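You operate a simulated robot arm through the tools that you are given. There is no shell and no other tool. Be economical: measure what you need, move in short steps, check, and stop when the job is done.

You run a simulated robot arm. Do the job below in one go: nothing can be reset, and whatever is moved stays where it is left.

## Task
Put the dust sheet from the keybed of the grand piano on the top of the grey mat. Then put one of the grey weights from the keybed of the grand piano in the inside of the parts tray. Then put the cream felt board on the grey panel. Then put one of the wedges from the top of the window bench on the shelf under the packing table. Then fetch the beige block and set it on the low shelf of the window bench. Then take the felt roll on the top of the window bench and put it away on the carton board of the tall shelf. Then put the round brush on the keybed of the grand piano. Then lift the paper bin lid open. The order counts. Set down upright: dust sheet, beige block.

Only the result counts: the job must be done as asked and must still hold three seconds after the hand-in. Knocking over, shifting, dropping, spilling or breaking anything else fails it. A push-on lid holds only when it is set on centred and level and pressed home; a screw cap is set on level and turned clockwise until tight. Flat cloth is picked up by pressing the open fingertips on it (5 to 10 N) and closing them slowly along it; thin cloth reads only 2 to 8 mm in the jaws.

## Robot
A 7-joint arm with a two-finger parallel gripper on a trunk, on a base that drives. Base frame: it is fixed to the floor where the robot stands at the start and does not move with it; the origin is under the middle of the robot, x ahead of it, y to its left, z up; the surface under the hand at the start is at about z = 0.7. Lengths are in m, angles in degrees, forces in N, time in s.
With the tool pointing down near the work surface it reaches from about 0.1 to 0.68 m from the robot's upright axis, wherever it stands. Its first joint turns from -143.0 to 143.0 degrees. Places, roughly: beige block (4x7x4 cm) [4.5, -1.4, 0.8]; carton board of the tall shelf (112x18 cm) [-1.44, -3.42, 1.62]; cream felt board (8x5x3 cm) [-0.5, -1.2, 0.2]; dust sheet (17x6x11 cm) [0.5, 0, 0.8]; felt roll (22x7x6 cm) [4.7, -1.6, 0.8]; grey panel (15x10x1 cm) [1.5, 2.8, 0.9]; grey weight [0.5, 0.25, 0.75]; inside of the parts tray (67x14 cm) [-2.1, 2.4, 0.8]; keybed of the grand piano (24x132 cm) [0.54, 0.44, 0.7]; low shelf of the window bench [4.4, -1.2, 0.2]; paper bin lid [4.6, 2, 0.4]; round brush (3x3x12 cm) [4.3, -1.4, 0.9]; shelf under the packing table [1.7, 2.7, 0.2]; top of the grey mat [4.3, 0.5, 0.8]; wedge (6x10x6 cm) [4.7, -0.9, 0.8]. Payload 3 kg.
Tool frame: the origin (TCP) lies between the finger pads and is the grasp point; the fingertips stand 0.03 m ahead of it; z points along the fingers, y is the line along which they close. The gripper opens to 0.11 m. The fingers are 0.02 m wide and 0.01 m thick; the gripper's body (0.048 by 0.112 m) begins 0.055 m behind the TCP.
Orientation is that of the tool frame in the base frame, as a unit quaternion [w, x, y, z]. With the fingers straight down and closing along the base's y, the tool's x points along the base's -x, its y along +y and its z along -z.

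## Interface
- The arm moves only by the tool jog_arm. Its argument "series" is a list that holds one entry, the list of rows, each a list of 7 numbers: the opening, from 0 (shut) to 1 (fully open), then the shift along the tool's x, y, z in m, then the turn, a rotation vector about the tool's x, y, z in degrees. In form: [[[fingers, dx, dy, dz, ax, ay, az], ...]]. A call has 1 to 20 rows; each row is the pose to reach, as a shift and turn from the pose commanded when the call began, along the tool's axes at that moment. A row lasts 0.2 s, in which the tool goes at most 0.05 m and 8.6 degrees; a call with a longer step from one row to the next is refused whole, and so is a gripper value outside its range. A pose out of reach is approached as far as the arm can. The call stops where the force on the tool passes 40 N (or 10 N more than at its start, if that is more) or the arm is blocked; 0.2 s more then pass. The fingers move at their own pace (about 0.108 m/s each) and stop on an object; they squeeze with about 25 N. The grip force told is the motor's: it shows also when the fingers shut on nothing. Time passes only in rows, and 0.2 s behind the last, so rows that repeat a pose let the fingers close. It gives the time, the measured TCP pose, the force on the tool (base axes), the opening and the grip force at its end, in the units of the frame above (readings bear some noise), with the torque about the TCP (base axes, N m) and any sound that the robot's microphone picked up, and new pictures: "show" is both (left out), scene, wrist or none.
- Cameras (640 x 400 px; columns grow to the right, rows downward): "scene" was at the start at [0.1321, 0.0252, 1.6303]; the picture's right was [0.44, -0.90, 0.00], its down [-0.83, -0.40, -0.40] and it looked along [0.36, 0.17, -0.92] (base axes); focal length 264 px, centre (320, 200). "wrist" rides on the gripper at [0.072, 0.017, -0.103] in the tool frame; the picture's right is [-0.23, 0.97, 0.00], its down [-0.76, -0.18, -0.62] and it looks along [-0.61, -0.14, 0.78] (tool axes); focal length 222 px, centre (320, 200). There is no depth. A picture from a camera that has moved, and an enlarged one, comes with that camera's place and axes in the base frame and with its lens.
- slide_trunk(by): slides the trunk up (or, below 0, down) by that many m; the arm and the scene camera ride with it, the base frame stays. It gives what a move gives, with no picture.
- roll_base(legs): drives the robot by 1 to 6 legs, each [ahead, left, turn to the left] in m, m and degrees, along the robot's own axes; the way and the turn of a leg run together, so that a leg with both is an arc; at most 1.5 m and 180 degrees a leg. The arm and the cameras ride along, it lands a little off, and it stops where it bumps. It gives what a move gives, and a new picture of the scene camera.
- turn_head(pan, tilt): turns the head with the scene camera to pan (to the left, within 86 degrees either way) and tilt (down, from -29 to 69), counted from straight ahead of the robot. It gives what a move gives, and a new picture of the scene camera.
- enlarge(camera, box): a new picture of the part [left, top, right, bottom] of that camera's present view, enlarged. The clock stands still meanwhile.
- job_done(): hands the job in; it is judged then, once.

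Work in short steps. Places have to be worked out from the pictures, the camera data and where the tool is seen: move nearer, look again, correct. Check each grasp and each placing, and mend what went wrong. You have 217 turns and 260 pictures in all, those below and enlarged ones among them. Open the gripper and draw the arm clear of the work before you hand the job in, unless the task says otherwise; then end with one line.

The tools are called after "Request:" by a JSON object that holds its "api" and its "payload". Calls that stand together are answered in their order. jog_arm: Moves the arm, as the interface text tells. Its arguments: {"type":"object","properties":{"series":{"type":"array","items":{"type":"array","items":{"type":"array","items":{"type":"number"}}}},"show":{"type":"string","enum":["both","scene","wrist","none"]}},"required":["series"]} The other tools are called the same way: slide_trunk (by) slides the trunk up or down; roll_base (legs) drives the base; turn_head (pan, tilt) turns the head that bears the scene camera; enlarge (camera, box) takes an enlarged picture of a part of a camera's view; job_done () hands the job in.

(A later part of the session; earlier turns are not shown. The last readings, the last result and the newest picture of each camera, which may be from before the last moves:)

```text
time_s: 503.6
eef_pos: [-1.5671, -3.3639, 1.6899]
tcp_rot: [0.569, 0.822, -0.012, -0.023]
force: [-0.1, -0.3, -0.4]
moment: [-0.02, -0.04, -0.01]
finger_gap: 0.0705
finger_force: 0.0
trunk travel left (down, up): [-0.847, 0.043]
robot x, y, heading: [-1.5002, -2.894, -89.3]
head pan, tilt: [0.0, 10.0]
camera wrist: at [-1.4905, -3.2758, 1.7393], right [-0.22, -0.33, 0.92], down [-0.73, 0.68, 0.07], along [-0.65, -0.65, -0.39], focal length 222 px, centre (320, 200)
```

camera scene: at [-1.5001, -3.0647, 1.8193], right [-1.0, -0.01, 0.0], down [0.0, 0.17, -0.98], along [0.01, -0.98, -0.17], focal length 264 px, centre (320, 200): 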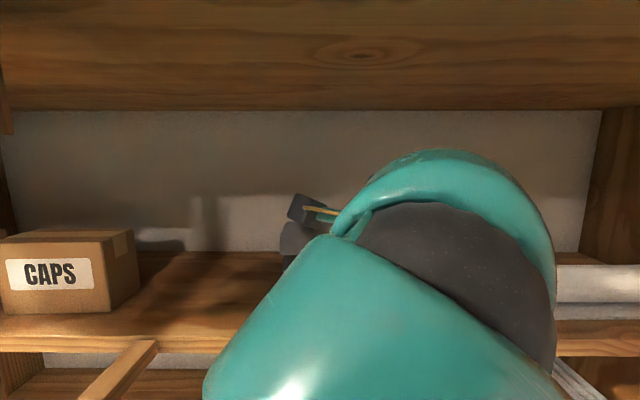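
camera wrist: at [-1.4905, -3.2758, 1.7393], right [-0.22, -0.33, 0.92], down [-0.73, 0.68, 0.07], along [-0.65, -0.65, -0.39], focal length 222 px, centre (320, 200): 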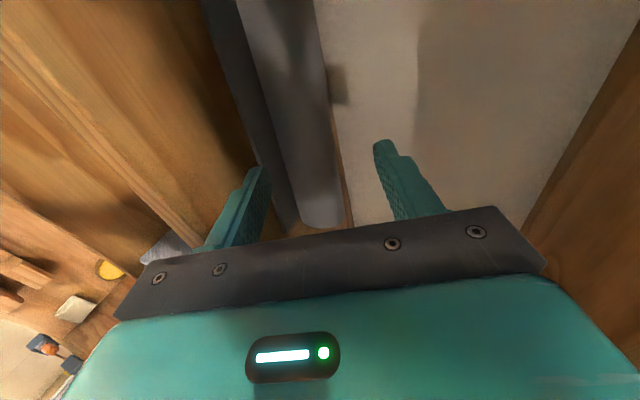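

The roll stays in place and the hand is free of it. I back the base off and look.

Request:
{"api": "roll_base", "payload": {"legs": [[-0.15, 0, 0], [-0.5, 0, 0]]}}

Request:
{"api": "jog_arm", "payload": {"series": [[[0.64, 0, -0.035, 0.03, 0, 0, 0], [0.64, 0, -0.07, 0.06, 0, 0, 0], [0.64, 0, -0.105, 0.09, 0, 0, 0], [0.64, 0, -0.14, 0.12, 0, 0, 0], [0.64, 0, -0.175, 0.14, 0, 0, 0], [0.64, 0, -0.21, 0.15, 0, 0, 0], [0.64, 0, -0.25, 0.15, 0, 0, 0]]], "show": "scene"}}

Request:
{"api": "enlarge", "payload": {"camera": "scene", "box": [250, 120, 520, 290]}}

```text
time_s: 507.5
eef_pos: [-1.577, -2.7084, 1.6893]
tcp_rot: [0.568, 0.822, -0.016, -0.026]
force: [0.6, -0.3, -0.8]
moment: [-0.02, 0.0, 0.0]
finger_gap: 0.0709
finger_force: 0.0
trunk travel left (down, up): [-0.847, 0.043]
robot x, y, heading: [-1.5049, -2.2406, -90.0]
head pan, tilt: [0.0, 10.0]
camera scene: at [-1.5056, -2.4124, 1.7842], right [-1.0, 0.0, 0.0], down [0.0, 0.17, -0.98], along [0.0, -0.98, -0.17], focal length 264 px, centre (320, 200)
```

scene: 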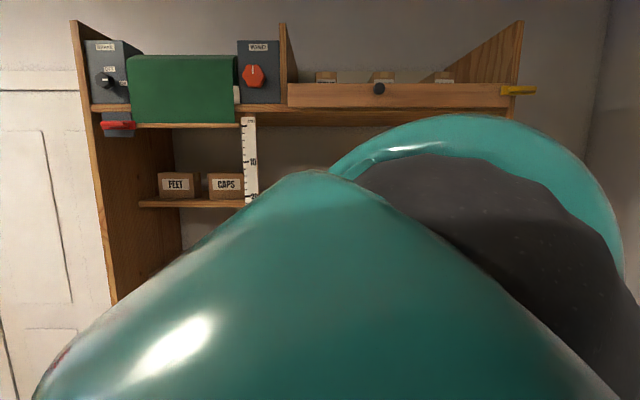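

```text
time_s: 509.1
eef_pos: [-1.612, -2.7032, 1.6664]
tcp_rot: [0.561, 0.825, -0.038, -0.055]
force: [-0.5, 0.0, -0.1]
moment: [0.01, 0.04, 0.06]
finger_gap: 0.0704
finger_force: 0.1
out of reach, approached as far as the arm can: row 1, 2, 3, 4, 5, 6, 7
trunk travel left (down, up): [-0.847, 0.043]
robot x, y, heading: [-1.503, -2.2381, -90.3]
head pan, tilt: [0.0, 10.0]
camera scene: at [-1.5066, -2.4105, 1.7844], right [-1.0, 0.0, 0.0], down [0.0, 0.17, -0.99], along [0.0, -0.99, -0.17], focal length 264 px, centre (320, 200)
```

scene: 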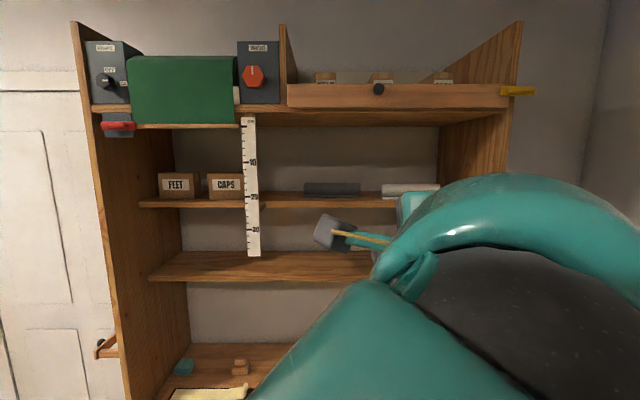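

```text
2.35 times, centred on (385, 205) of scene
camera zoom: at [-1.5066, -2.4105, 1.7844], right [-1.0, 0.0, 0.0], down [0.0, 0.17, -0.99], along [0.0, -0.99, -0.17], focal length 622 px, centre (167, 188)
```

zoom: 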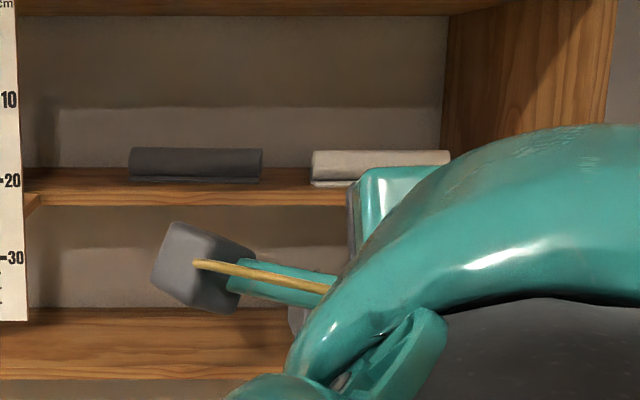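

The felt roll rests on the carton board, so step 6 is done. I fold the arm down to a vertical-tool driving pose and go back for the round brush.

Request:
{"api": "jog_arm", "payload": {"series": [[[0.6, 0.007, -0.032, 0.025, 5.7, 0, 0], [0.6, 0.015, -0.065, 0.051, 11.5, 0, 0], [0.6, 0.022, -0.097, 0.076, 17.2, 0, 0], [0.6, 0.03, -0.13, 0.102, 23, 0, 0], [0.6, 0.037, -0.162, 0.127, 28.7, 0, 0], [0.6, 0.045, -0.195, 0.153, 34.5, 0, 0], [0.6, 0.052, -0.227, 0.178, 40.2, 0, 0], [0.6, 0.06, -0.26, 0.204, 46, 0, 0], [0.6, 0.067, -0.292, 0.229, 51.7, 0, 0], [0.6, 0.075, -0.325, 0.255, 57.5, 0, 0], [0.6, 0.083, -0.358, 0.28, 63.2, 0, 0], [0.6, 0.091, -0.391, 0.306, 69, 0, 0]]], "show": "none"}}

Request:
{"api": "roll_base", "payload": {"legs": [[0, 1.5, 0], [0, 0.4, 0], [-1.42, 0, 0], [0, 0, 90]]}}

```text
time_s: 510.1
eef_pos: [-1.5832, -2.737, 1.6035]
tcp_rot: [0.427, 0.897, -0.098, -0.06]
force: [-0.1, -0.3, 0.5]
moment: [-0.04, -0.03, 0.04]
finger_gap: 0.0659
finger_force: 0.1
out of reach, approached as far as the arm can: row 1, 2, 3, 4
trunk travel left (down, up): [-0.847, 0.043]
robot x, y, heading: [-1.5052, -2.2398, -90.3]
head pan, tilt: [0.0, 10.0]
stopped in row 4: the arm was blocked; the commanded pose is now the measured one
```

```text
time_s: 529.8
eef_pos: [0.855, -0.9222, 1.6029]
tcp_rot: [0.346, 0.709, 0.558, 0.257]
force: [-0.3, -0.3, 0.6]
moment: [0.02, -0.01, 0.04]
finger_gap: 0.0661
finger_force: 0.0
trunk travel left (down, up): [-0.847, 0.043]
robot x, y, heading: [0.3593, -0.8327, -1.2]
head pan, tilt: [0.0, 10.0]
camera scene: at [0.5322, -0.837, 1.7842], right [-0.02, -1.0, 0.0], down [-0.17, 0.0, -0.98], along [0.98, -0.02, -0.17], focal length 264 px, centre (320, 200)
```

scene: 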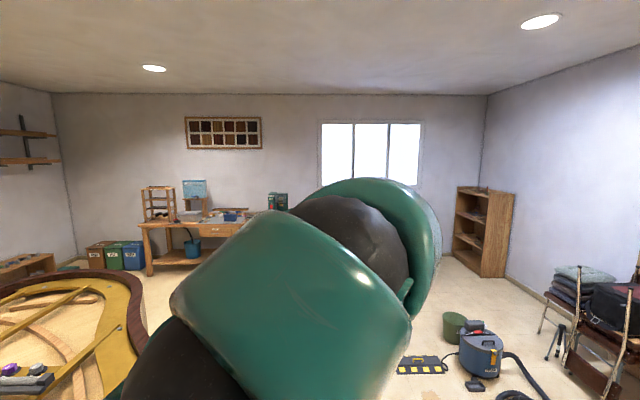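

The arm is rubbing against the head, so I extend outward and down before turning the tool.

Request:
{"api": "jog_arm", "payload": {"series": [[[0.6, 0.008, -0.001, 0.035, 0, 0, 0], [0.6, 0.016, -0.002, 0.075, 0, 0, 0], [0.6, 0.024, -0.003, 0.115, 0, 0, 0], [0.6, 0.032, -0.004, 0.153, 0, 0, 0], [0.6, 0.032, -0.04, 0.18, 0, 0, 0], [0.6, 0.032, -0.075, 0.21, 0, 0, 0]]]}}

```text
time_s: 531.2
eef_pos: [0.9189, -0.9288, 1.6026]
tcp_rot: [0.345, 0.71, 0.558, 0.255]
force: [-0.2, 0.4, -0.5]
moment: [-0.02, 0.05, 0.03]
finger_gap: 0.066
finger_force: 0.0
out of reach, approached as far as the arm can: row 1, 2, 3, 4, 5, 6
trunk travel left (down, up): [-0.847, 0.043]
robot x, y, heading: [0.3592, -0.8364, -1.4]
head pan, tilt: [0.0, 10.0]
camera scene: at [0.5317, -0.8369, 1.7842], right [-0.02, -1.0, 0.0], down [-0.17, 0.0, -0.98], along [0.98, -0.02, -0.17], focal length 264 px, centre (320, 200)
camera wrist: at [0.8694, -0.8384, 1.678], right [0.54, -0.36, 0.76], down [-0.76, -0.59, 0.27], along [0.35, -0.73, -0.59], focal length 222 px, centre (320, 200)
```

scene: 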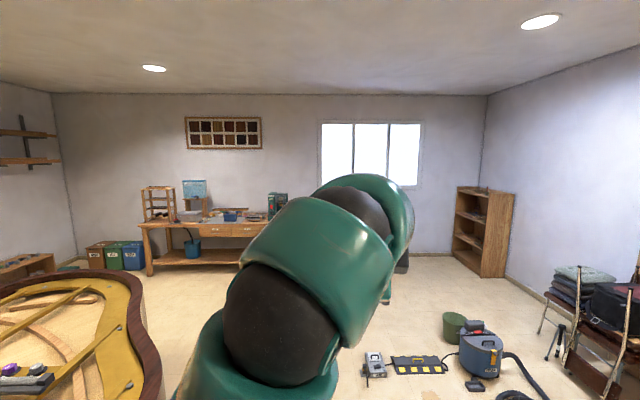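
wrist: 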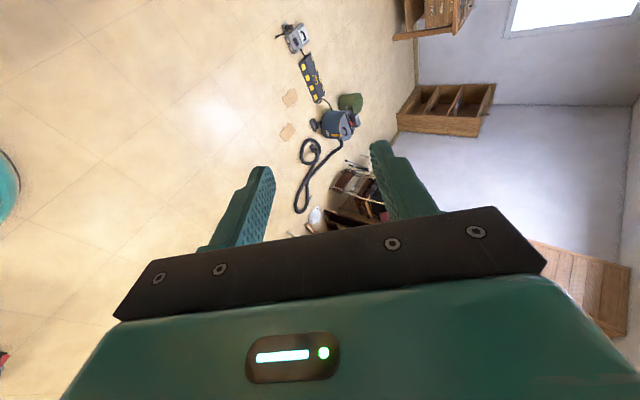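

Request:
{"api": "jog_arm", "payload": {"series": [[[0.6, 0.001, -0.033, 0.027, 0, 0, 0], [0.6, 0.002, -0.066, 0.054, 0, 0, 0], [0.6, 0.003, -0.1, 0.081, 0, 0, 0], [0.6, 0.004, -0.133, 0.108, 0, 0, 0], [0.6, 0.005, -0.166, 0.135, 0, 0, 0], [0.6, 0.006, -0.2, 0.162, 0, 0, 0], [0.6, 0.007, -0.233, 0.188, 0, 0, 0]]], "show": "scene"}}

```text
time_s: 532.8
eef_pos: [0.9236, -0.9102, 1.5981]
tcp_rot: [0.345, 0.711, 0.558, 0.255]
force: [0.1, -0.3, 0.0]
moment: [-0.01, -0.02, 0.03]
finger_gap: 0.0659
finger_force: 0.1
out of reach, approached as far as the arm can: row 1, 2, 3, 4, 5, 6, 7
trunk travel left (down, up): [-0.847, 0.043]
robot x, y, heading: [0.3594, -0.8323, -1.4]
head pan, tilt: [0.0, 10.0]
camera scene: at [0.5323, -0.8365, 1.7842], right [-0.02, -1.0, 0.0], down [-0.17, 0.0, -0.98], along [0.98, -0.02, -0.17], focal length 264 px, centre (320, 200)
```

scene: 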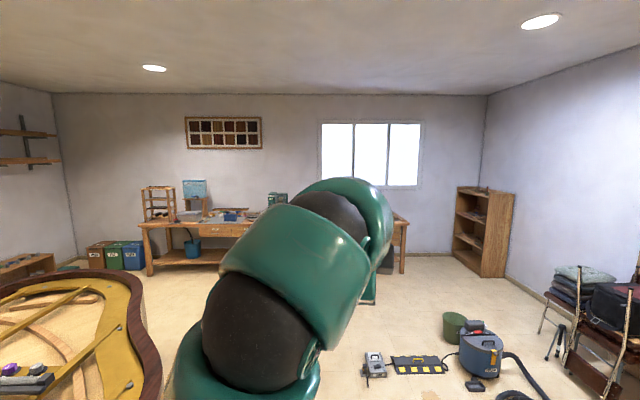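

Request:
{"api": "jog_arm", "payload": {"series": [[[0.6, 0, 0, 0, 7, 0, 0], [0.6, 0, 0, 0, 14, 0, 0], [0.6, 0, 0, 0, 21, 0, 0], [0.6, 0, 0, 0, 28, 0, 0]]], "show": "none"}}

Request:
{"api": "jog_arm", "payload": {"series": [[[0.6, 0, 0, 0.03, 0, 0, 0], [0.6, 0, 0, 0.06, 0, 0, 0], [0.6, 0, 0, 0.1, 0, 0, 0]]], "show": "none"}}

```text
time_s: 533.8
eef_pos: [0.9307, -0.8938, 1.5722]
tcp_rot: [0.308, 0.726, 0.572, 0.225]
force: [0.0, 1.1, -0.3]
moment: [0.01, 0.01, 0.02]
finger_gap: 0.0661
finger_force: 0.2
out of reach, approached as far as the arm can: row 1, 2, 3, 4
trunk travel left (down, up): [-0.847, 0.043]
robot x, y, heading: [0.3617, -0.8349, -1.4]
head pan, tilt: [0.0, 10.0]
```

```text
time_s: 534.6
eef_pos: [0.9309, -0.8944, 1.5715]
tcp_rot: [0.309, 0.727, 0.571, 0.225]
force: [-0.8, 0.4, 0.3]
moment: [0.01, 0.03, -0.03]
finger_gap: 0.0663
finger_force: 0.1
out of reach, approached as far as the arm can: row 1, 2, 3
trunk travel left (down, up): [-0.847, 0.043]
robot x, y, heading: [0.3603, -0.8334, -1.2]
head pan, tilt: [0.0, 10.0]
```

The arm seems hung up on the head. I turn the head aside and try again.

Request:
{"api": "turn_head", "payload": {"pan": 60, "tilt": 20}}

Request:
{"api": "jog_arm", "payload": {"series": [[[0.6, 0, 0, 0, 0, 0, 0], [0.6, 0, 0, 0, 0, 0, 0], [0.6, 0, 0, 0.01, 0, 0, 0], [0.6, 0, 0, 0.01, 0, 0, 0], [0.6, 0, 0, 0, 0, 0, 0], [0.6, 0, 0, 0, 0, 0, 0]]], "show": "none"}}

```text
time_s: 535.9
eef_pos: [0.9305, -0.894, 1.5722]
tcp_rot: [0.309, 0.726, 0.571, 0.225]
force: [-0.9, -0.3, -0.7]
moment: [-0.01, 0.01, -0.01]
finger_gap: 0.0661
finger_force: 0.1
trunk travel left (down, up): [-0.847, 0.043]
robot x, y, heading: [0.362, -0.8347, -1.1]
head pan, tilt: [60.0, 20.0]
camera scene: at [0.4877, -0.7555, 1.7679], right [0.85, -0.52, 0.0], down [-0.18, -0.29, -0.94], along [0.49, 0.8, -0.34], focal length 264 px, centre (320, 200)
```

scene: 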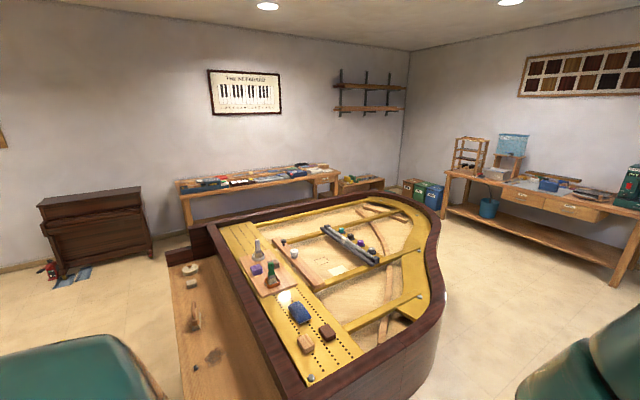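

```text
time_s: 537.3
eef_pos: [0.9292, -0.8927, 1.5723]
tcp_rot: [0.309, 0.727, 0.571, 0.223]
force: [-0.5, 0.7, -1.1]
moment: [0.0, -0.03, 0.02]
finger_gap: 0.0661
finger_force: 0.0
out of reach, approached as far as the arm can: row 3, 4
trunk travel left (down, up): [-0.847, 0.043]
robot x, y, heading: [0.3592, -0.8333, -1.1]
head pan, tilt: [60.0, 20.0]
```

Request:
{"api": "jog_arm", "payload": {"series": [[[0.6, 0, 0, 0, 0, 0, 8], [0.6, 0, 0, 0, 0, 0, 16], [0.6, 0, 0, 0, 0, 0, 24], [0.6, 0, 0, 0.02, 0, 0, 24], [0.6, 0, 0, 0.04, 0, 0, 24]]], "show": "none"}}

Request:
{"api": "jog_arm", "payload": {"series": [[[0.6, 0, -0.02, -0.03, 0, 0, 0], [0.6, 0, -0.04, -0.06, 0, 0, 0], [0.6, 0, -0.06, -0.09, 0, 0, 0]]], "show": "none"}}

```text
time_s: 538.5
eef_pos: [0.9276, -0.8933, 1.572]
tcp_rot: [0.257, 0.829, 0.408, 0.283]
force: [0.3, 0.6, 0.3]
moment: [0.01, -0.04, 0.0]
finger_gap: 0.0659
finger_force: 0.1
out of reach, approached as far as the arm can: row 4, 5
trunk travel left (down, up): [-0.847, 0.043]
robot x, y, heading: [0.3597, -0.8347, -1.2]
head pan, tilt: [60.0, 20.0]
```

```text
time_s: 539.5
eef_pos: [0.8524, -0.9072, 1.5845]
tcp_rot: [0.29, 0.857, 0.343, 0.251]
force: [-0.5, -0.8, -0.4]
moment: [-0.04, 0.0, -0.04]
finger_gap: 0.066
finger_force: 0.1
out of reach, approached as far as the arm can: row 2, 3
trunk travel left (down, up): [-0.847, 0.043]
robot x, y, heading: [0.362, -0.8329, -1.2]
head pan, tilt: [60.0, 20.0]
stopped in row 3: the arm was blocked; the commanded pose is now the measured one
```

Request:
{"api": "jog_arm", "payload": {"series": [[[0.6, -0.017, 0.033, 0.026, 0, 0, 0], [0.6, -0.033, 0.065, 0.051, 0, 0, 0], [0.6, -0.05, 0.098, 0.077, 0, 0, 0], [0.6, -0.066, 0.13, 0.102, 0, 0, 0], [0.6, -0.083, 0.163, 0.128, 0, 0, 0]]], "show": "none"}}

Request:
{"api": "turn_head", "payload": {"pan": -30, "tilt": 30}}

```text
time_s: 540.7
eef_pos: [0.9907, -1.0207, 1.5822]
tcp_rot: [0.294, 0.855, 0.342, 0.254]
force: [0.4, -0.7, -1.0]
moment: [0.02, 0.04, -0.02]
finger_gap: 0.0658
finger_force: 0.1
out of reach, approached as far as the arm can: row 1, 2, 3, 4, 5
trunk travel left (down, up): [-0.847, 0.043]
robot x, y, heading: [0.3593, -0.8333, -1.0]
head pan, tilt: [60.0, 20.0]
```

```text
time_s: 542.3
eef_pos: [0.9851, -1.016, 1.5859]
tcp_rot: [0.294, 0.855, 0.343, 0.255]
force: [-0.3, 0.3, -1.0]
moment: [-0.05, -0.02, 0.0]
finger_gap: 0.0662
finger_force: 0.0
trunk travel left (down, up): [-0.847, 0.043]
robot x, y, heading: [0.3651, -0.8326, -1.3]
head pan, tilt: [-30.0, 30.0]
camera scene: at [0.5166, -0.8819, 1.7519], right [-0.52, -0.85, 0.0], down [-0.43, 0.26, -0.87], along [0.74, -0.45, -0.5], focal length 264 px, centre (320, 200)
```

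scene: 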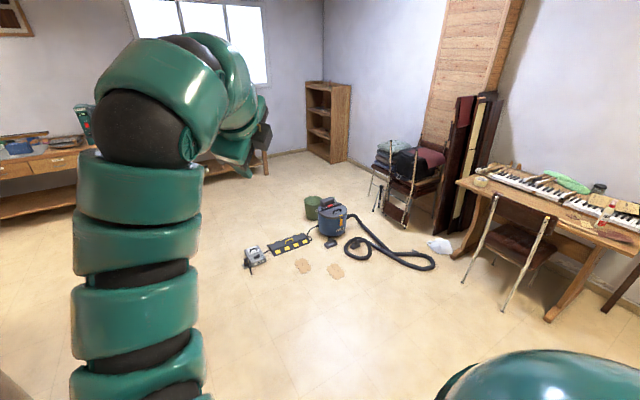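

Request:
{"api": "jog_arm", "payload": {"series": [[[0.6, -0.008, -0.025, 0.026, 0, 0, 0], [0.6, -0.017, -0.05, 0.053, 0, 0, 0], [0.6, -0.025, -0.075, 0.08, 0, 0, 0], [0.6, -0.035, -0.1, 0.106, 0, 0, 0]]], "show": "none"}}

Request:
{"api": "jog_arm", "payload": {"series": [[[0.6, 0, 0, 0, 6, -4, 0], [0.6, 0, 0, 0, 12, -8, 0], [0.6, 0, 0, 0, 18, -12, 0], [0.6, 0, 0, 0.03, 18, -12, 0]]], "show": "none"}}

```text
time_s: 543.3
eef_pos: [0.9846, -1.0177, 1.5656]
tcp_rot: [0.288, 0.857, 0.344, 0.252]
force: [0.2, -0.2, 0.8]
moment: [0.01, 0.01, 0.02]
finger_gap: 0.0659
finger_force: 0.1
out of reach, approached as far as the arm can: row 1, 2, 3, 4
trunk travel left (down, up): [-0.847, 0.043]
robot x, y, heading: [0.3581, -0.8307, -1.2]
head pan, tilt: [-30.0, 30.0]
```

```text
time_s: 544.3
eef_pos: [1.0234, -1.0065, 1.4457]
tcp_rot: [0.189, 0.912, 0.348, 0.107]
force: [0.2, -0.6, 0.8]
moment: [0.01, 0.03, -0.01]
finger_gap: 0.066
finger_force: 0.1
out of reach, approached as far as the arm can: row 1, 2, 3, 4
trunk travel left (down, up): [-0.847, 0.043]
robot x, y, heading: [0.365, -0.8289, -1.2]
head pan, tilt: [-30.0, 30.0]
```

Request:
{"api": "jog_arm", "payload": {"series": [[[0.6, 0, 0, 0.04, 0, 0, 0], [0.6, 0, 0, 0.08, 0, 0, 0], [0.6, 0, 0, 0.12, 0, 0, 0], [0.6, 0, 0, 0.16, 0, 0, 0], [0.6, 0, 0, 0.2, 0, 0, 0], [0.6, 0, 0, 0.24, 0, 0, 0], [0.6, 0, 0, 0.28, 0, 0, 0], [0.6, 0, 0, 0.32, 0, 0, 0]]], "show": "scene"}}

```text
time_s: 546.1
eef_pos: [1.1227, -1.0945, 1.1569]
tcp_rot: [0.184, 0.914, 0.347, 0.105]
force: [-0.1, -0.2, 0.1]
moment: [0.04, -0.03, 0.01]
finger_gap: 0.0661
finger_force: 0.1
out of reach, approached as far as the arm can: row 1, 2, 3, 4, 5, 6
trunk travel left (down, up): [-0.847, 0.043]
robot x, y, heading: [0.3594, -0.8326, -1.4]
head pan, tilt: [-30.0, 30.0]
camera scene: at [0.5162, -0.8825, 1.7519], right [-0.52, -0.85, 0.0], down [-0.43, 0.26, -0.87], along [0.74, -0.45, -0.5], focal length 264 px, centre (320, 200)
```

scene: 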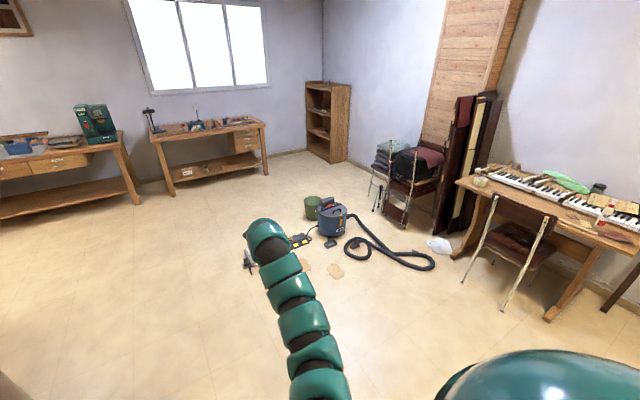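

Freed. Now I set the tool vertical, closing along x, and drive to the window bench for the brush.

Request:
{"api": "jog_arm", "payload": {"series": [[[0.6, 0.0015, -0.039, -0.002, 3.5, 0.95, -6.8], [0.6, 0.003, -0.078, -0.004, 7, 1.9, -13.6], [0.6, 0.0045, -0.117, -0.006, 10.5, 2.9, -20.4], [0.6, 0.006, -0.157, -0.007, 14, 3.8, -27.3], [0.6, 0.0075, -0.196, -0.009, 17.4, 4.8, -34], [0.6, 0.009, -0.235, -0.011, 20.9, 5.7, -40.9], [0.6, 0.01, -0.274, -0.013, 24.4, 6.7, -47.7]]], "show": "none"}}

Request:
{"api": "roll_base", "payload": {"legs": [[0, 0.05, 1.3], [1.5, 0, 0], [1.4, 0, 0], [0, -0.5, 0]]}}

Request:
{"api": "turn_head", "payload": {"pan": 0, "tilt": 45}}

```text
time_s: 547.7
eef_pos: [0.9619, -0.8909, 1.0373]
tcp_rot: [0.001, 0.706, 0.708, 0.002]
force: [-0.5, -0.4, 0.3]
moment: [0.03, -0.02, 0.01]
finger_gap: 0.0658
finger_force: 0.1
out of reach, approached as far as the arm can: row 4, 5, 6, 7
trunk travel left (down, up): [-0.847, 0.043]
robot x, y, heading: [0.3593, -0.8321, -1.2]
head pan, tilt: [-30.0, 30.0]
```

```text
time_s: 564.9
eef_pos: [3.8699, -1.3315, 1.0393]
tcp_rot: [-0.001, 0.7, 0.715, 0.002]
force: [0.4, -0.5, -0.4]
moment: [-0.02, -0.01, -0.02]
finger_gap: 0.0661
finger_force: 0.0
trunk travel left (down, up): [-0.847, 0.043]
robot x, y, heading: [3.2695, -1.2831, 0.0]
head pan, tilt: [-30.0, 30.0]
camera scene: at [3.425, -1.3305, 1.7518], right [-0.5, -0.86, 0.0], down [-0.43, 0.25, -0.87], along [0.75, -0.44, -0.5], focal length 264 px, centre (320, 200)
```

scene: 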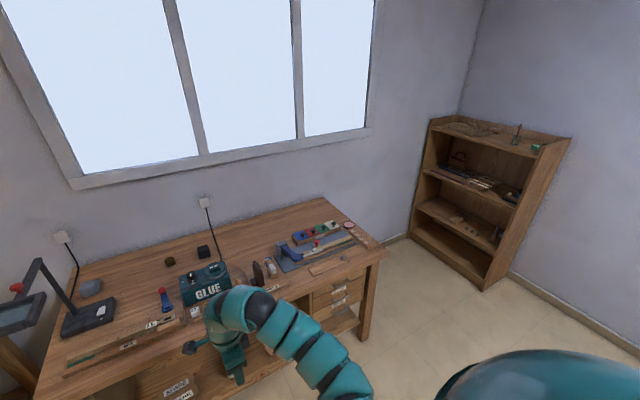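

```text
time_s: 565.8
eef_pos: [3.8694, -1.3318, 1.0381]
tcp_rot: [0.0, 0.7, 0.714, 0.002]
force: [-0.9, -0.7, -0.6]
moment: [0.02, 0.01, 0.01]
finger_gap: 0.066
finger_force: 0.2
trunk travel left (down, up): [-0.847, 0.043]
robot x, y, heading: [3.267, -1.2829, -0.3]
head pan, tilt: [0.0, 45.0]
camera scene: at [3.4283, -1.2846, 1.7292], right [-0.01, -1.0, 0.0], down [-0.71, 0.0, -0.71], along [0.71, 0.0, -0.71], focal length 264 px, centre (320, 200)
```

scene: 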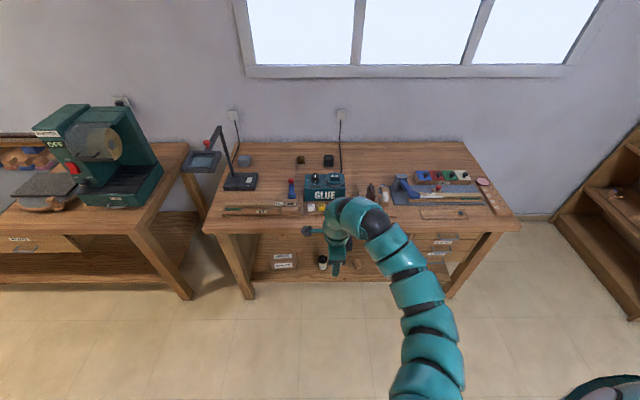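

Request:
{"api": "roll_base", "payload": {"legs": [[0.3, -0.08, 0]]}}

Request:
{"api": "jog_arm", "payload": {"series": [[[0.6, 0, 0, 0, 0, 0, 0]]], "show": "wrist"}}

Request:
{"api": "enlarge", "payload": {"camera": "wrist", "box": [240, 60, 480, 220]}}

```text
time_s: 567.9
eef_pos: [4.1718, -1.4145, 1.0369]
tcp_rot: [0.0, 0.7, 0.714, 0.001]
force: [1.0, 0.2, -0.1]
moment: [0.01, 0.01, -0.02]
finger_gap: 0.066
finger_force: 0.1
trunk travel left (down, up): [-0.847, 0.043]
robot x, y, heading: [3.5671, -1.3677, -0.2]
head pan, tilt: [0.0, 45.0]
camera scene: at [3.7299, -1.368, 1.7291], right [-0.01, -1.0, 0.0], down [-0.71, 0.0, -0.71], along [0.71, 0.0, -0.71], focal length 264 px, centre (320, 200)
```

scene: 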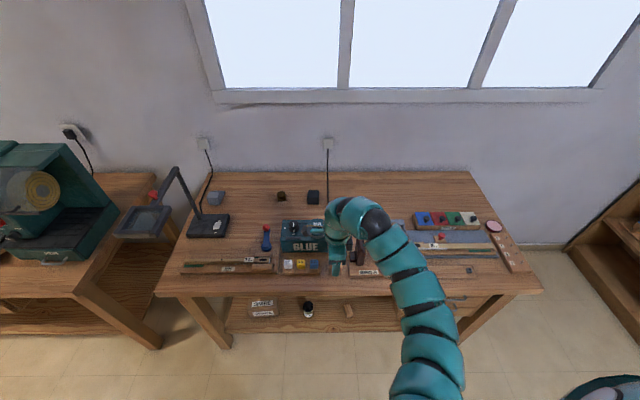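

```text
time_s: 568.3
eef_pos: [4.171, -1.4148, 1.0374]
tcp_rot: [-0.001, 0.7, 0.714, 0.002]
force: [0.6, 0.7, 0.1]
moment: [0.03, 0.01, 0.01]
finger_gap: 0.066
finger_force: 0.1
trunk travel left (down, up): [-0.847, 0.043]
robot x, y, heading: [3.5708, -1.3682, -0.4]
head pan, tilt: [0.0, 45.0]
camera wrist: at [4.1847, -1.3421, 1.1408], right [0.98, -0.21, 0.0], down [-0.17, -0.77, 0.62], along [-0.13, -0.61, -0.78], focal length 222 px, centre (320, 200)
```

wrist: 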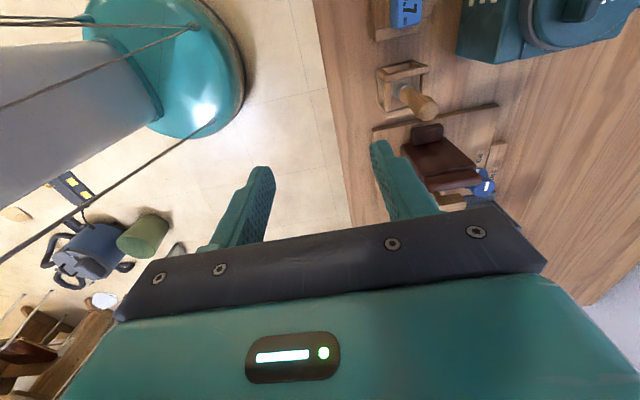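

```text
2.50 times, centred on (360, 140) of wrist
camera zoom: at [4.1847, -1.3421, 1.1408], right [0.98, -0.21, 0.0], down [-0.17, -0.77, 0.62], along [-0.13, -0.61, -0.78], focal length 555 px, centre (220, 350)
```

zoom: 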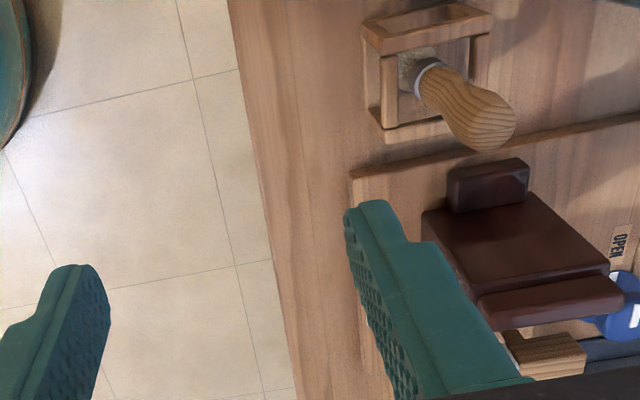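

The brush handle stands at about (4.268, -1.422), top z≈0.93, above an open frame. I move over it.

Request:
{"api": "roll_base", "payload": {"legs": [[0.095, -0.004, 0]]}}

Request:
{"api": "jog_arm", "payload": {"series": [[[0.6, 0, 0, 0.02, 0, 0, 0], [0.6, 0, 0, 0.04, 0, 0, 0]]], "show": "wrist"}}

```text
time_s: 569.4
eef_pos: [4.2648, -1.4179, 1.0371]
tcp_rot: [0.0, 0.7, 0.714, 0.002]
force: [0.8, 0.2, 0.5]
moment: [-0.02, 0.01, -0.01]
finger_gap: 0.066
finger_force: 0.1
trunk travel left (down, up): [-0.847, 0.043]
robot x, y, heading: [3.6655, -1.3746, -0.1]
head pan, tilt: [0.0, 45.0]
camera scene: at [3.8248, -1.372, 1.729], right [0.0, -1.0, 0.0], down [-0.71, 0.0, -0.71], along [0.71, 0.0, -0.71], focal length 264 px, centre (320, 200)
```

scene: 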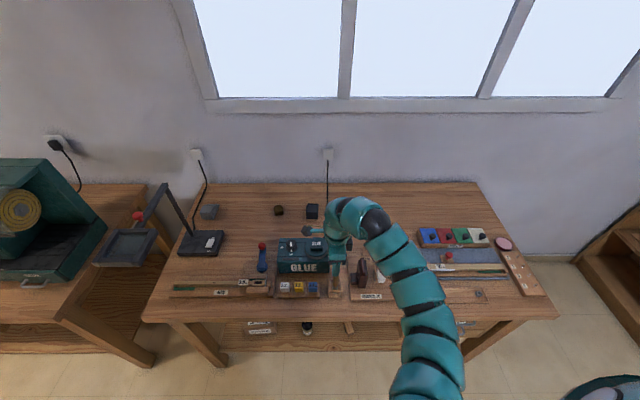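

```text
time_s: 570.0
eef_pos: [4.2634, -1.4192, 0.9996]
tcp_rot: [0.001, 0.7, 0.715, 0.003]
force: [0.2, -0.3, -0.3]
moment: [0.02, -0.02, 0.02]
finger_gap: 0.066
finger_force: 0.0
trunk travel left (down, up): [-0.847, 0.043]
robot x, y, heading: [3.6597, -1.3704, -0.1]
head pan, tilt: [0.0, 45.0]
camera wrist: at [4.2778, -1.346, 1.1022], right [0.98, -0.21, 0.0], down [-0.16, -0.77, 0.62], along [-0.12, -0.61, -0.79], focal length 222 px, centre (320, 200)
```

wrist: 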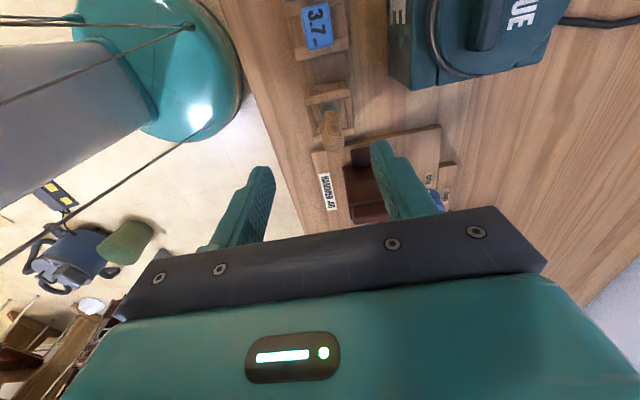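

Request:
{"api": "jog_arm", "payload": {"series": [[[0.6, -0.008, 0.01, 0.03, 0, 0, 0], [0.6, -0.008, 0.01, 0.06, 0, 0, 0], [0.6, -0.008, 0.01, 0.08, 0, 0, 0], [0.6, -0.008, 0.01, 0.08, 0, 0, 0]]], "show": "wrist"}}

```text
time_s: 571.0
eef_pos: [4.2737, -1.4259, 0.9194]
tcp_rot: [0.001, 0.699, 0.715, 0.003]
force: [-0.5, 0.0, 0.7]
moment: [0.03, 0.0, 0.02]
finger_gap: 0.066
finger_force: 0.1
trunk travel left (down, up): [-0.847, 0.043]
robot x, y, heading: [3.6626, -1.3724, -0.5]
head pan, tilt: [0.0, 45.0]
camera wrist: at [4.2879, -1.3543, 1.0222], right [0.98, -0.21, 0.0], down [-0.17, -0.77, 0.62], along [-0.12, -0.61, -0.79], focal length 222 px, centre (320, 200)
```

wrist: 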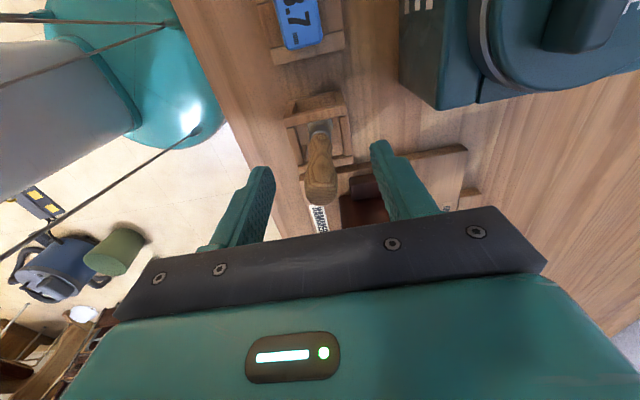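

Request:
{"api": "jog_arm", "payload": {"series": [[[0.6, 0, 0, 0.01, 0, 0, 0], [0.6, 0, 0, 0.014, 0, 0, 0], [0.3, 0, 0, 0.014, 0, 0, 0], [0, 0, 0, 0.014, 0, 0, 0], [0, 0, 0, 0.014, 0, 0, 0]]], "show": "none"}}

Request:
{"api": "jog_arm", "payload": {"series": [[[0, 0, 0, -0.02, 0, 0, 0], [0, 0, 0, -0.05, 0, 0, 0], [0, 0, 0, -0.09, 0, 0, 0], [0, 0, 0, -0.13, 0, 0, 0], [0, 0, 0, -0.16, 0, 0, 0]]], "show": "wrist"}}

```text
time_s: 572.2
eef_pos: [4.2743, -1.4259, 0.9047]
tcp_rot: [0.001, 0.7, 0.714, 0.003]
force: [-0.5, 0.7, 0.0]
moment: [0.0, -0.02, 0.0]
finger_gap: 0.0191
finger_force: 24.6
trunk travel left (down, up): [-0.847, 0.043]
robot x, y, heading: [3.6607, -1.3721, -0.5]
head pan, tilt: [0.0, 45.0]
```

```text
time_s: 573.4
eef_pos: [4.2746, -1.4257, 1.0415]
tcp_rot: [0.001, 0.699, 0.715, 0.006]
force: [0.1, 0.3, -0.6]
moment: [0.03, 0.02, 0.03]
finger_gap: 0.0189
finger_force: 24.9
out of reach, approached as far as the arm can: row 5
trunk travel left (down, up): [-0.847, 0.043]
robot x, y, heading: [3.6626, -1.3706, -0.2]
head pan, tilt: [0.0, 45.0]
camera wrist: at [4.2887, -1.3542, 1.145], right [0.98, -0.21, 0.01], down [-0.17, -0.77, 0.62], along [-0.12, -0.6, -0.79], focal length 222 px, centre (320, 200)
```

wrist: 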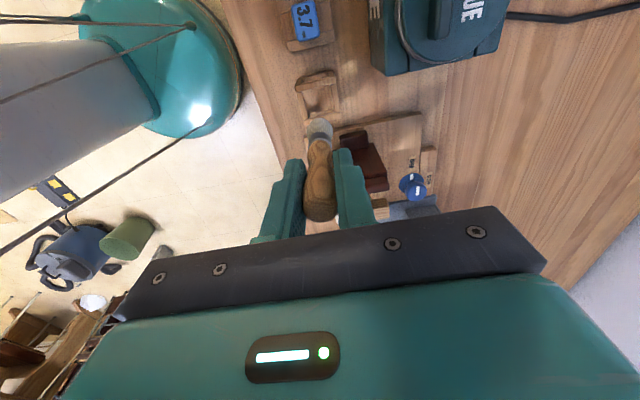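

The brush is out of its holder and held at 19 mm. I drive back along the corridor to the piano.

Request:
{"api": "roll_base", "payload": {"legs": [[-0.45, 0, 0.2], [0, 0.62, 0], [-1.5, 0, 0], [-1.5, 0, 0], [-0.52, 0, 0], [0, 0.8, 0]]}}

Request:
{"api": "turn_head", "payload": {"pan": 0, "tilt": 55}}

```text
time_s: 599.7
eef_pos: [0.3514, 0.002, 1.0411]
tcp_rot: [0.001, 0.709, 0.705, 0.006]
force: [0.4, 0.7, -0.9]
moment: [-0.03, 0.0, -0.02]
finger_gap: 0.0192
finger_force: 25.0
trunk travel left (down, up): [-0.847, 0.043]
robot x, y, heading: [-0.2597, 0.0785, -1.7]
head pan, tilt: [0.0, 45.0]
camera scene: at [-0.0985, 0.069, 1.7292], right [-0.03, -1.0, 0.0], down [-0.71, 0.02, -0.71], along [0.71, -0.02, -0.71], focal length 264 px, centre (320, 200)
```

scene: 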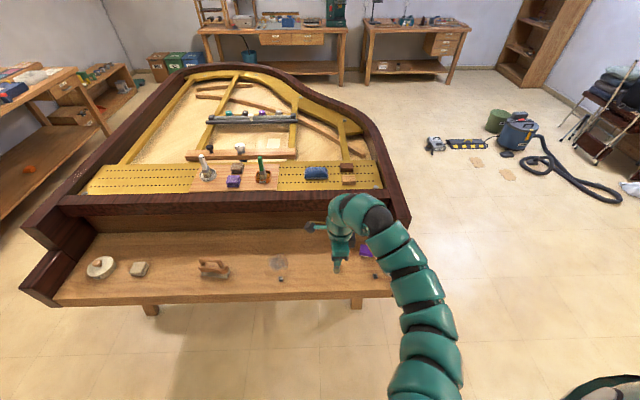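

```text
time_s: 600.4
eef_pos: [0.351, 0.0025, 1.0412]
tcp_rot: [0.0, 0.708, 0.706, 0.006]
force: [-0.5, -0.2, -0.4]
moment: [-0.01, -0.01, 0.01]
finger_gap: 0.0194
finger_force: 25.0
trunk travel left (down, up): [-0.847, 0.043]
robot x, y, heading: [-0.2607, 0.073, -1.9]
head pan, tilt: [0.0, 55.0]
camera scene: at [-0.1077, 0.0686, 1.7158], right [-0.03, -1.0, 0.0], down [-0.82, 0.02, -0.57], along [0.57, -0.02, -0.82], focal length 264 px, centre (320, 200)
```

scene: 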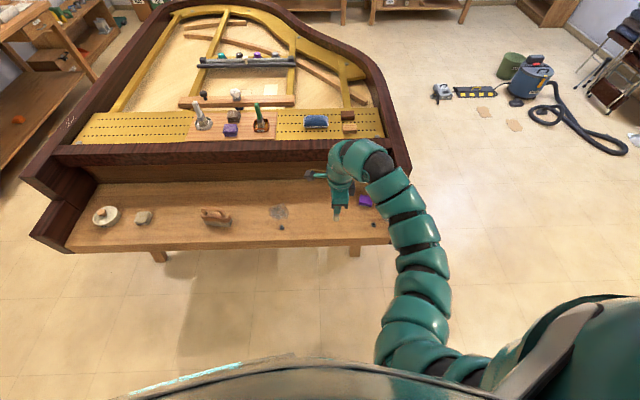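

In front of the keybed and clear of it. I yaw the tool +88°, then pitch it forward so the brush can be laid down.

Request:
{"api": "jog_arm", "payload": {"series": [[[0, 0, 0, 0, 0, 0, 8.5], [0, 0, 0, 0, 0, 0, 17], [0, 0, 0, 0, 0, 0, 25.5], [0, 0, 0, 0, 0, 0, 34], [0, 0, 0, 0, 0, 0, 42.5], [0, 0, 0, 0, 0, 0, 51], [0, 0, 0, 0, 0, 0, 59.5], [0, 0, 0, 0, 0, 0, 68], [0, 0, 0, 0, 0, 0, 76.5], [0, 0, 0, 0, 0, 0, 85], [0, 0, 0, 0, 0, 0, 90]]], "show": "none"}}

Request:
{"api": "jog_arm", "payload": {"series": [[[0, 0, 0, 0, 0, 8.5, 0], [0, 0, 0, 0, 0, 17, 0], [0, 0, 0, 0, 0, 25.5, 0], [0, 0, 0, 0, 0, 34, 0], [0, 0, 0, 0, 0, 42.5, 0], [0, 0, 0, 0, 0, 51, 0], [0, 0, 0, 0, 0, 59.5, 0], [0, 0, 0, 0, 0, 66, 0]]]}}

```text
time_s: 602.8
eef_pos: [0.4476, -0.0301, 1.033]
tcp_rot: [-0.003, 1.0, 0.006, 0.021]
force: [0.2, 1.2, 0.2]
moment: [-0.05, 0.03, 0.02]
finger_gap: 0.0194
finger_force: 24.9
out of reach, approached as far as the arm can: row 6, 7, 8, 9, 10, 11
trunk travel left (down, up): [-0.847, 0.043]
robot x, y, heading: [-0.2594, 0.0725, -1.6]
head pan, tilt: [0.0, 55.0]
```

```text
time_s: 604.6
eef_pos: [0.5659, 0.0182, 1.0562]
tcp_rot: [-0.001, 0.836, -0.003, 0.548]
force: [0.0, -0.4, -1.1]
moment: [0.04, 0.03, 0.01]
finger_gap: 0.0195
finger_force: 24.8
out of reach, approached as far as the arm can: row 1, 2, 3, 4, 5, 6, 7, 8
trunk travel left (down, up): [-0.847, 0.043]
robot x, y, heading: [-0.2607, 0.0756, -2.1]
head pan, tilt: [0.0, 55.0]
camera scene: at [-0.1071, 0.0683, 1.7157], right [-0.03, -1.0, 0.0], down [-0.82, 0.02, -0.57], along [0.57, -0.02, -0.82], focal length 264 px, centre (320, 200)
camera wrist: at [0.4988, 0.0021, 1.1636], right [-0.09, -0.97, -0.21], down [-0.87, 0.18, -0.45], along [0.48, 0.14, -0.87], focal length 222 px, centre (320, 200)
```

scene: 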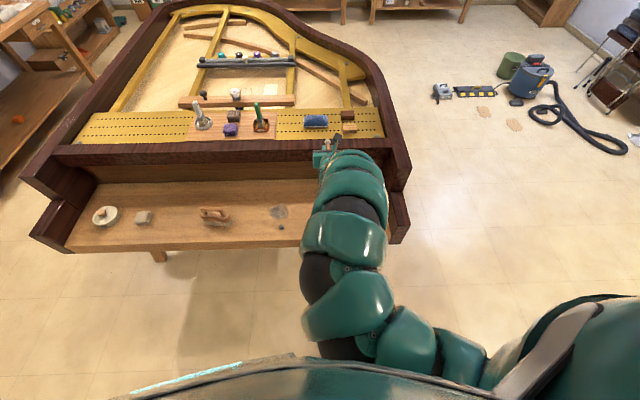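
wrist: 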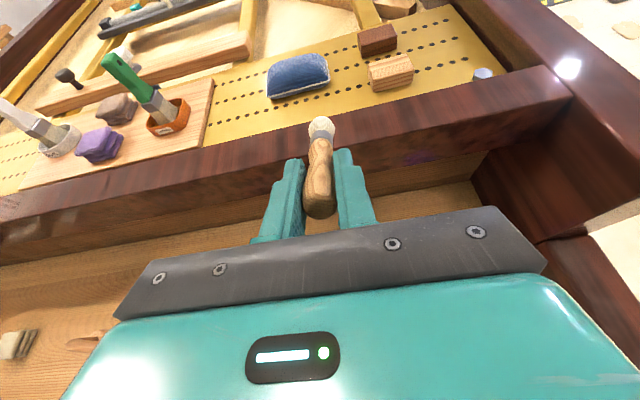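

The brush points forward at 23° down. I back off so that it lies over the keybed (TCP x≈0.45), then lower the trunk.

Request:
{"api": "roll_base", "payload": {"legs": [[-0.115, 0.04, 1.5]]}}

Request:
{"api": "slide_trunk", "payload": {"by": -0.24}}

Request:
{"api": "jog_arm", "payload": {"series": [[[0, 0, 0, 0, 0, 0, 0]]]}}

```text
time_s: 605.9
eef_pos: [0.4523, 0.0812, 1.0573]
tcp_rot: [-0.007, 0.836, 0.008, 0.548]
force: [-0.2, -0.6, -0.2]
moment: [-0.01, 0.0, -0.02]
finger_gap: 0.0193
finger_force: 24.6
trunk travel left (down, up): [-0.847, 0.043]
robot x, y, heading: [-0.3733, 0.1137, -0.3]
head pan, tilt: [0.0, 55.0]
camera scene: at [-0.2224, 0.1147, 1.7159], right [-0.01, -1.0, 0.0], down [-0.82, 0.0, -0.57], along [0.57, 0.0, -0.82], focal length 264 px, centre (320, 200)
```

scene: 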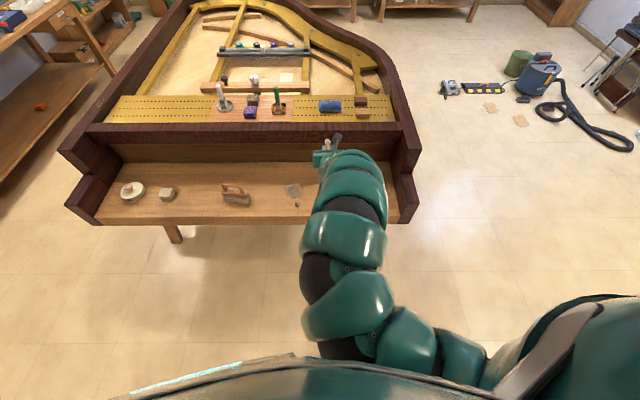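

```text
time_s: 608.4
eef_pos: [0.4534, 0.0803, 0.8166]
tcp_rot: [-0.007, 0.837, 0.008, 0.547]
force: [0.5, 0.2, -0.9]
moment: [0.02, 0.01, 0.02]
finger_gap: 0.0193
finger_force: 25.3
trunk travel left (down, up): [-0.607, 0.283]
robot x, y, heading: [-0.3716, 0.118, -0.3]
head pan, tilt: [0.0, 55.0]
```

```text
time_s: 608.8
eef_pos: [0.4526, 0.0801, 0.8154]
tcp_rot: [-0.008, 0.836, 0.009, 0.548]
force: [0.9, -0.1, -0.1]
moment: [-0.01, 0.0, 0.02]
finger_gap: 0.0193
finger_force: 25.6
trunk travel left (down, up): [-0.607, 0.283]
robot x, y, heading: [-0.3727, 0.1175, -0.3]
head pan, tilt: [0.0, 55.0]
camera scene: at [-0.2208, 0.1141, 1.4758], right [-0.01, -1.0, 0.0], down [-0.82, 0.0, -0.57], along [0.57, 0.0, -0.82], focal length 264 px, centre (320, 200)
camera wrist: at [0.3871, 0.0626, 0.9238], right [-0.07, -0.97, -0.21], down [-0.88, 0.16, -0.45], along [0.47, 0.15, -0.87], focal length 222 px, centre (320, 200)
```

scene: 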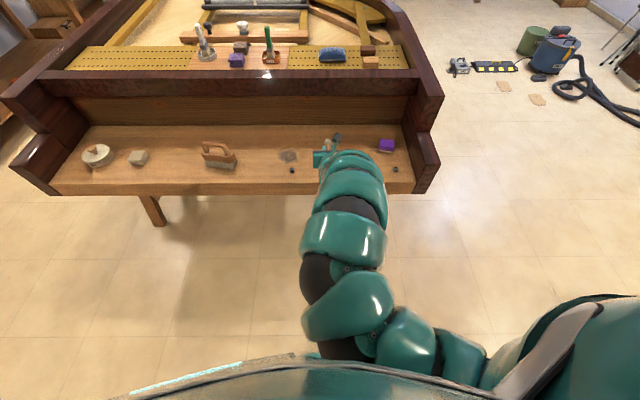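
wrist: 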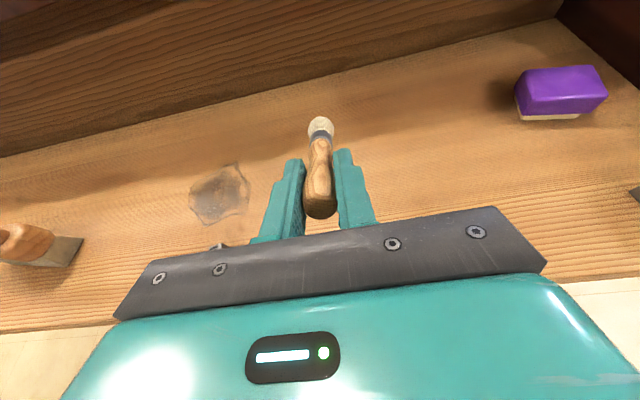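

Request:
{"api": "roll_base", "payload": {"legs": [[0.055, 0, 0]]}}

Request:
{"api": "slide_trunk", "payload": {"by": -0.045}}

Request:
{"api": "slide_trunk", "payload": {"by": -0.012}}

Request:
{"api": "jog_arm", "payload": {"series": [[[0, 0, 0, 0, 0, 0, 0]]], "show": "wrist"}}

```text
time_s: 609.7
eef_pos: [0.5088, 0.0807, 0.8161]
tcp_rot: [-0.008, 0.837, 0.008, 0.547]
force: [-0.4, -0.2, -0.3]
moment: [-0.01, 0.02, -0.01]
finger_gap: 0.0193
finger_force: 25.0
trunk travel left (down, up): [-0.607, 0.283]
robot x, y, heading: [-0.3203, 0.1189, -0.3]
head pan, tilt: [0.0, 55.0]
camera scene: at [-0.1645, 0.1137, 1.4756], right [-0.01, -1.0, 0.0], down [-0.82, 0.0, -0.57], along [0.57, 0.0, -0.82], focal length 264 px, centre (320, 200)
```

scene: 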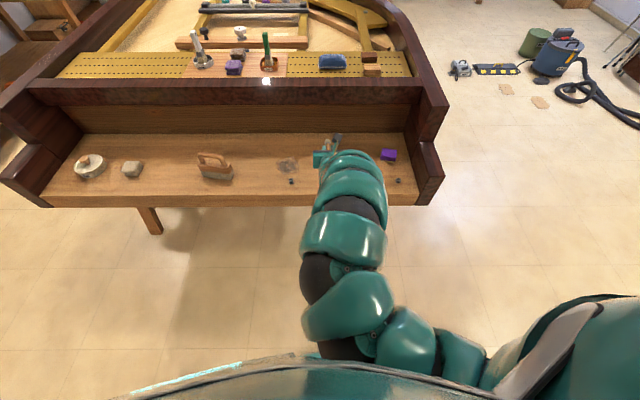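

```text
time_s: 610.6
eef_pos: [0.508, 0.0797, 0.772]
tcp_rot: [-0.006, 0.837, 0.007, 0.548]
force: [0.0, 0.4, 0.1]
moment: [0.03, 0.0, 0.01]
finger_gap: 0.0193
finger_force: 25.1
trunk travel left (down, up): [-0.562, 0.328]
robot x, y, heading: [-0.3185, 0.1149, -0.4]
head pan, tilt: [0.0, 55.0]
```

```text
time_s: 611.2
eef_pos: [0.5086, 0.08, 0.7601]
tcp_rot: [-0.007, 0.836, 0.007, 0.548]
force: [0.3, 0.3, 0.4]
moment: [0.02, 0.0, 0.01]
finger_gap: 0.0193
finger_force: 25.2
trunk travel left (down, up): [-0.55, 0.34]
robot x, y, heading: [-0.3175, 0.1142, -0.1]
head pan, tilt: [0.0, 55.0]
```

```text
time_s: 611.6
eef_pos: [0.5094, 0.0808, 0.7593]
tcp_rot: [-0.007, 0.837, 0.007, 0.548]
force: [-0.1, -0.4, -0.3]
moment: [0.02, 0.02, -0.03]
finger_gap: 0.0191
finger_force: 25.4
trunk travel left (down, up): [-0.55, 0.34]
robot x, y, heading: [-0.3164, 0.1162, -0.2]
head pan, tilt: [0.0, 55.0]
camera wrist: at [0.442, 0.0618, 0.8668], right [-0.07, -0.97, -0.21], down [-0.88, 0.16, -0.45], along [0.47, 0.15, -0.87], focal length 222 px, centre (320, 200)
```

wrist: 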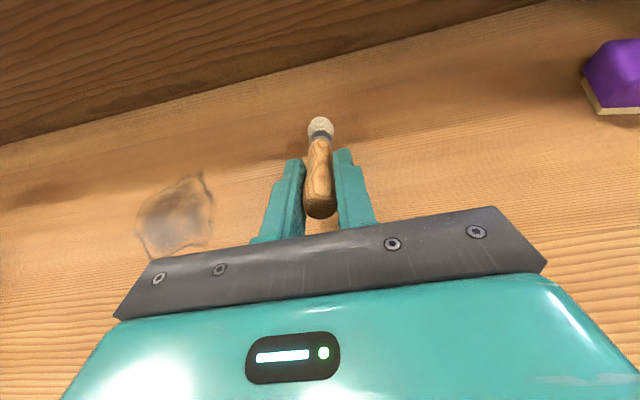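

Request:
{"api": "slide_trunk", "payload": {"by": -0.008}}

Request:
{"api": "slide_trunk", "payload": {"by": -0.006}}

Request:
{"api": "slide_trunk", "payload": {"by": -0.005}}

```text
time_s: 612.2
eef_pos: [0.5076, 0.0797, 0.751]
tcp_rot: [-0.006, 0.836, 0.007, 0.548]
force: [-0.1, 0.3, -0.9]
moment: [-0.03, -0.01, 0.01]
finger_gap: 0.0191
finger_force: 25.6
trunk travel left (down, up): [-0.542, 0.348]
robot x, y, heading: [-0.319, 0.1154, -0.3]
head pan, tilt: [0.0, 55.0]
```

```text
time_s: 612.7
eef_pos: [0.5074, 0.0804, 0.7474]
tcp_rot: [-0.007, 0.836, 0.008, 0.549]
force: [-1.9, 0.4, 8.4]
moment: [0.03, -0.69, 0.03]
finger_gap: 0.0195
finger_force: 24.8
trunk travel left (down, up): [-0.536, 0.354]
robot x, y, heading: [-0.3195, 0.1162, -0.7]
head pan, tilt: [0.0, 55.0]
```

```text
time_s: 613.2
eef_pos: [0.508, 0.0786, 0.7426]
tcp_rot: [-0.006, 0.836, 0.006, 0.548]
force: [-0.9, 0.1, 6.2]
moment: [0.04, -0.59, 0.06]
finger_gap: 0.0193
finger_force: 25.0
trunk travel left (down, up): [-0.531, 0.359]
robot x, y, heading: [-0.3175, 0.1135, -0.2]
head pan, tilt: [0.0, 55.0]
```

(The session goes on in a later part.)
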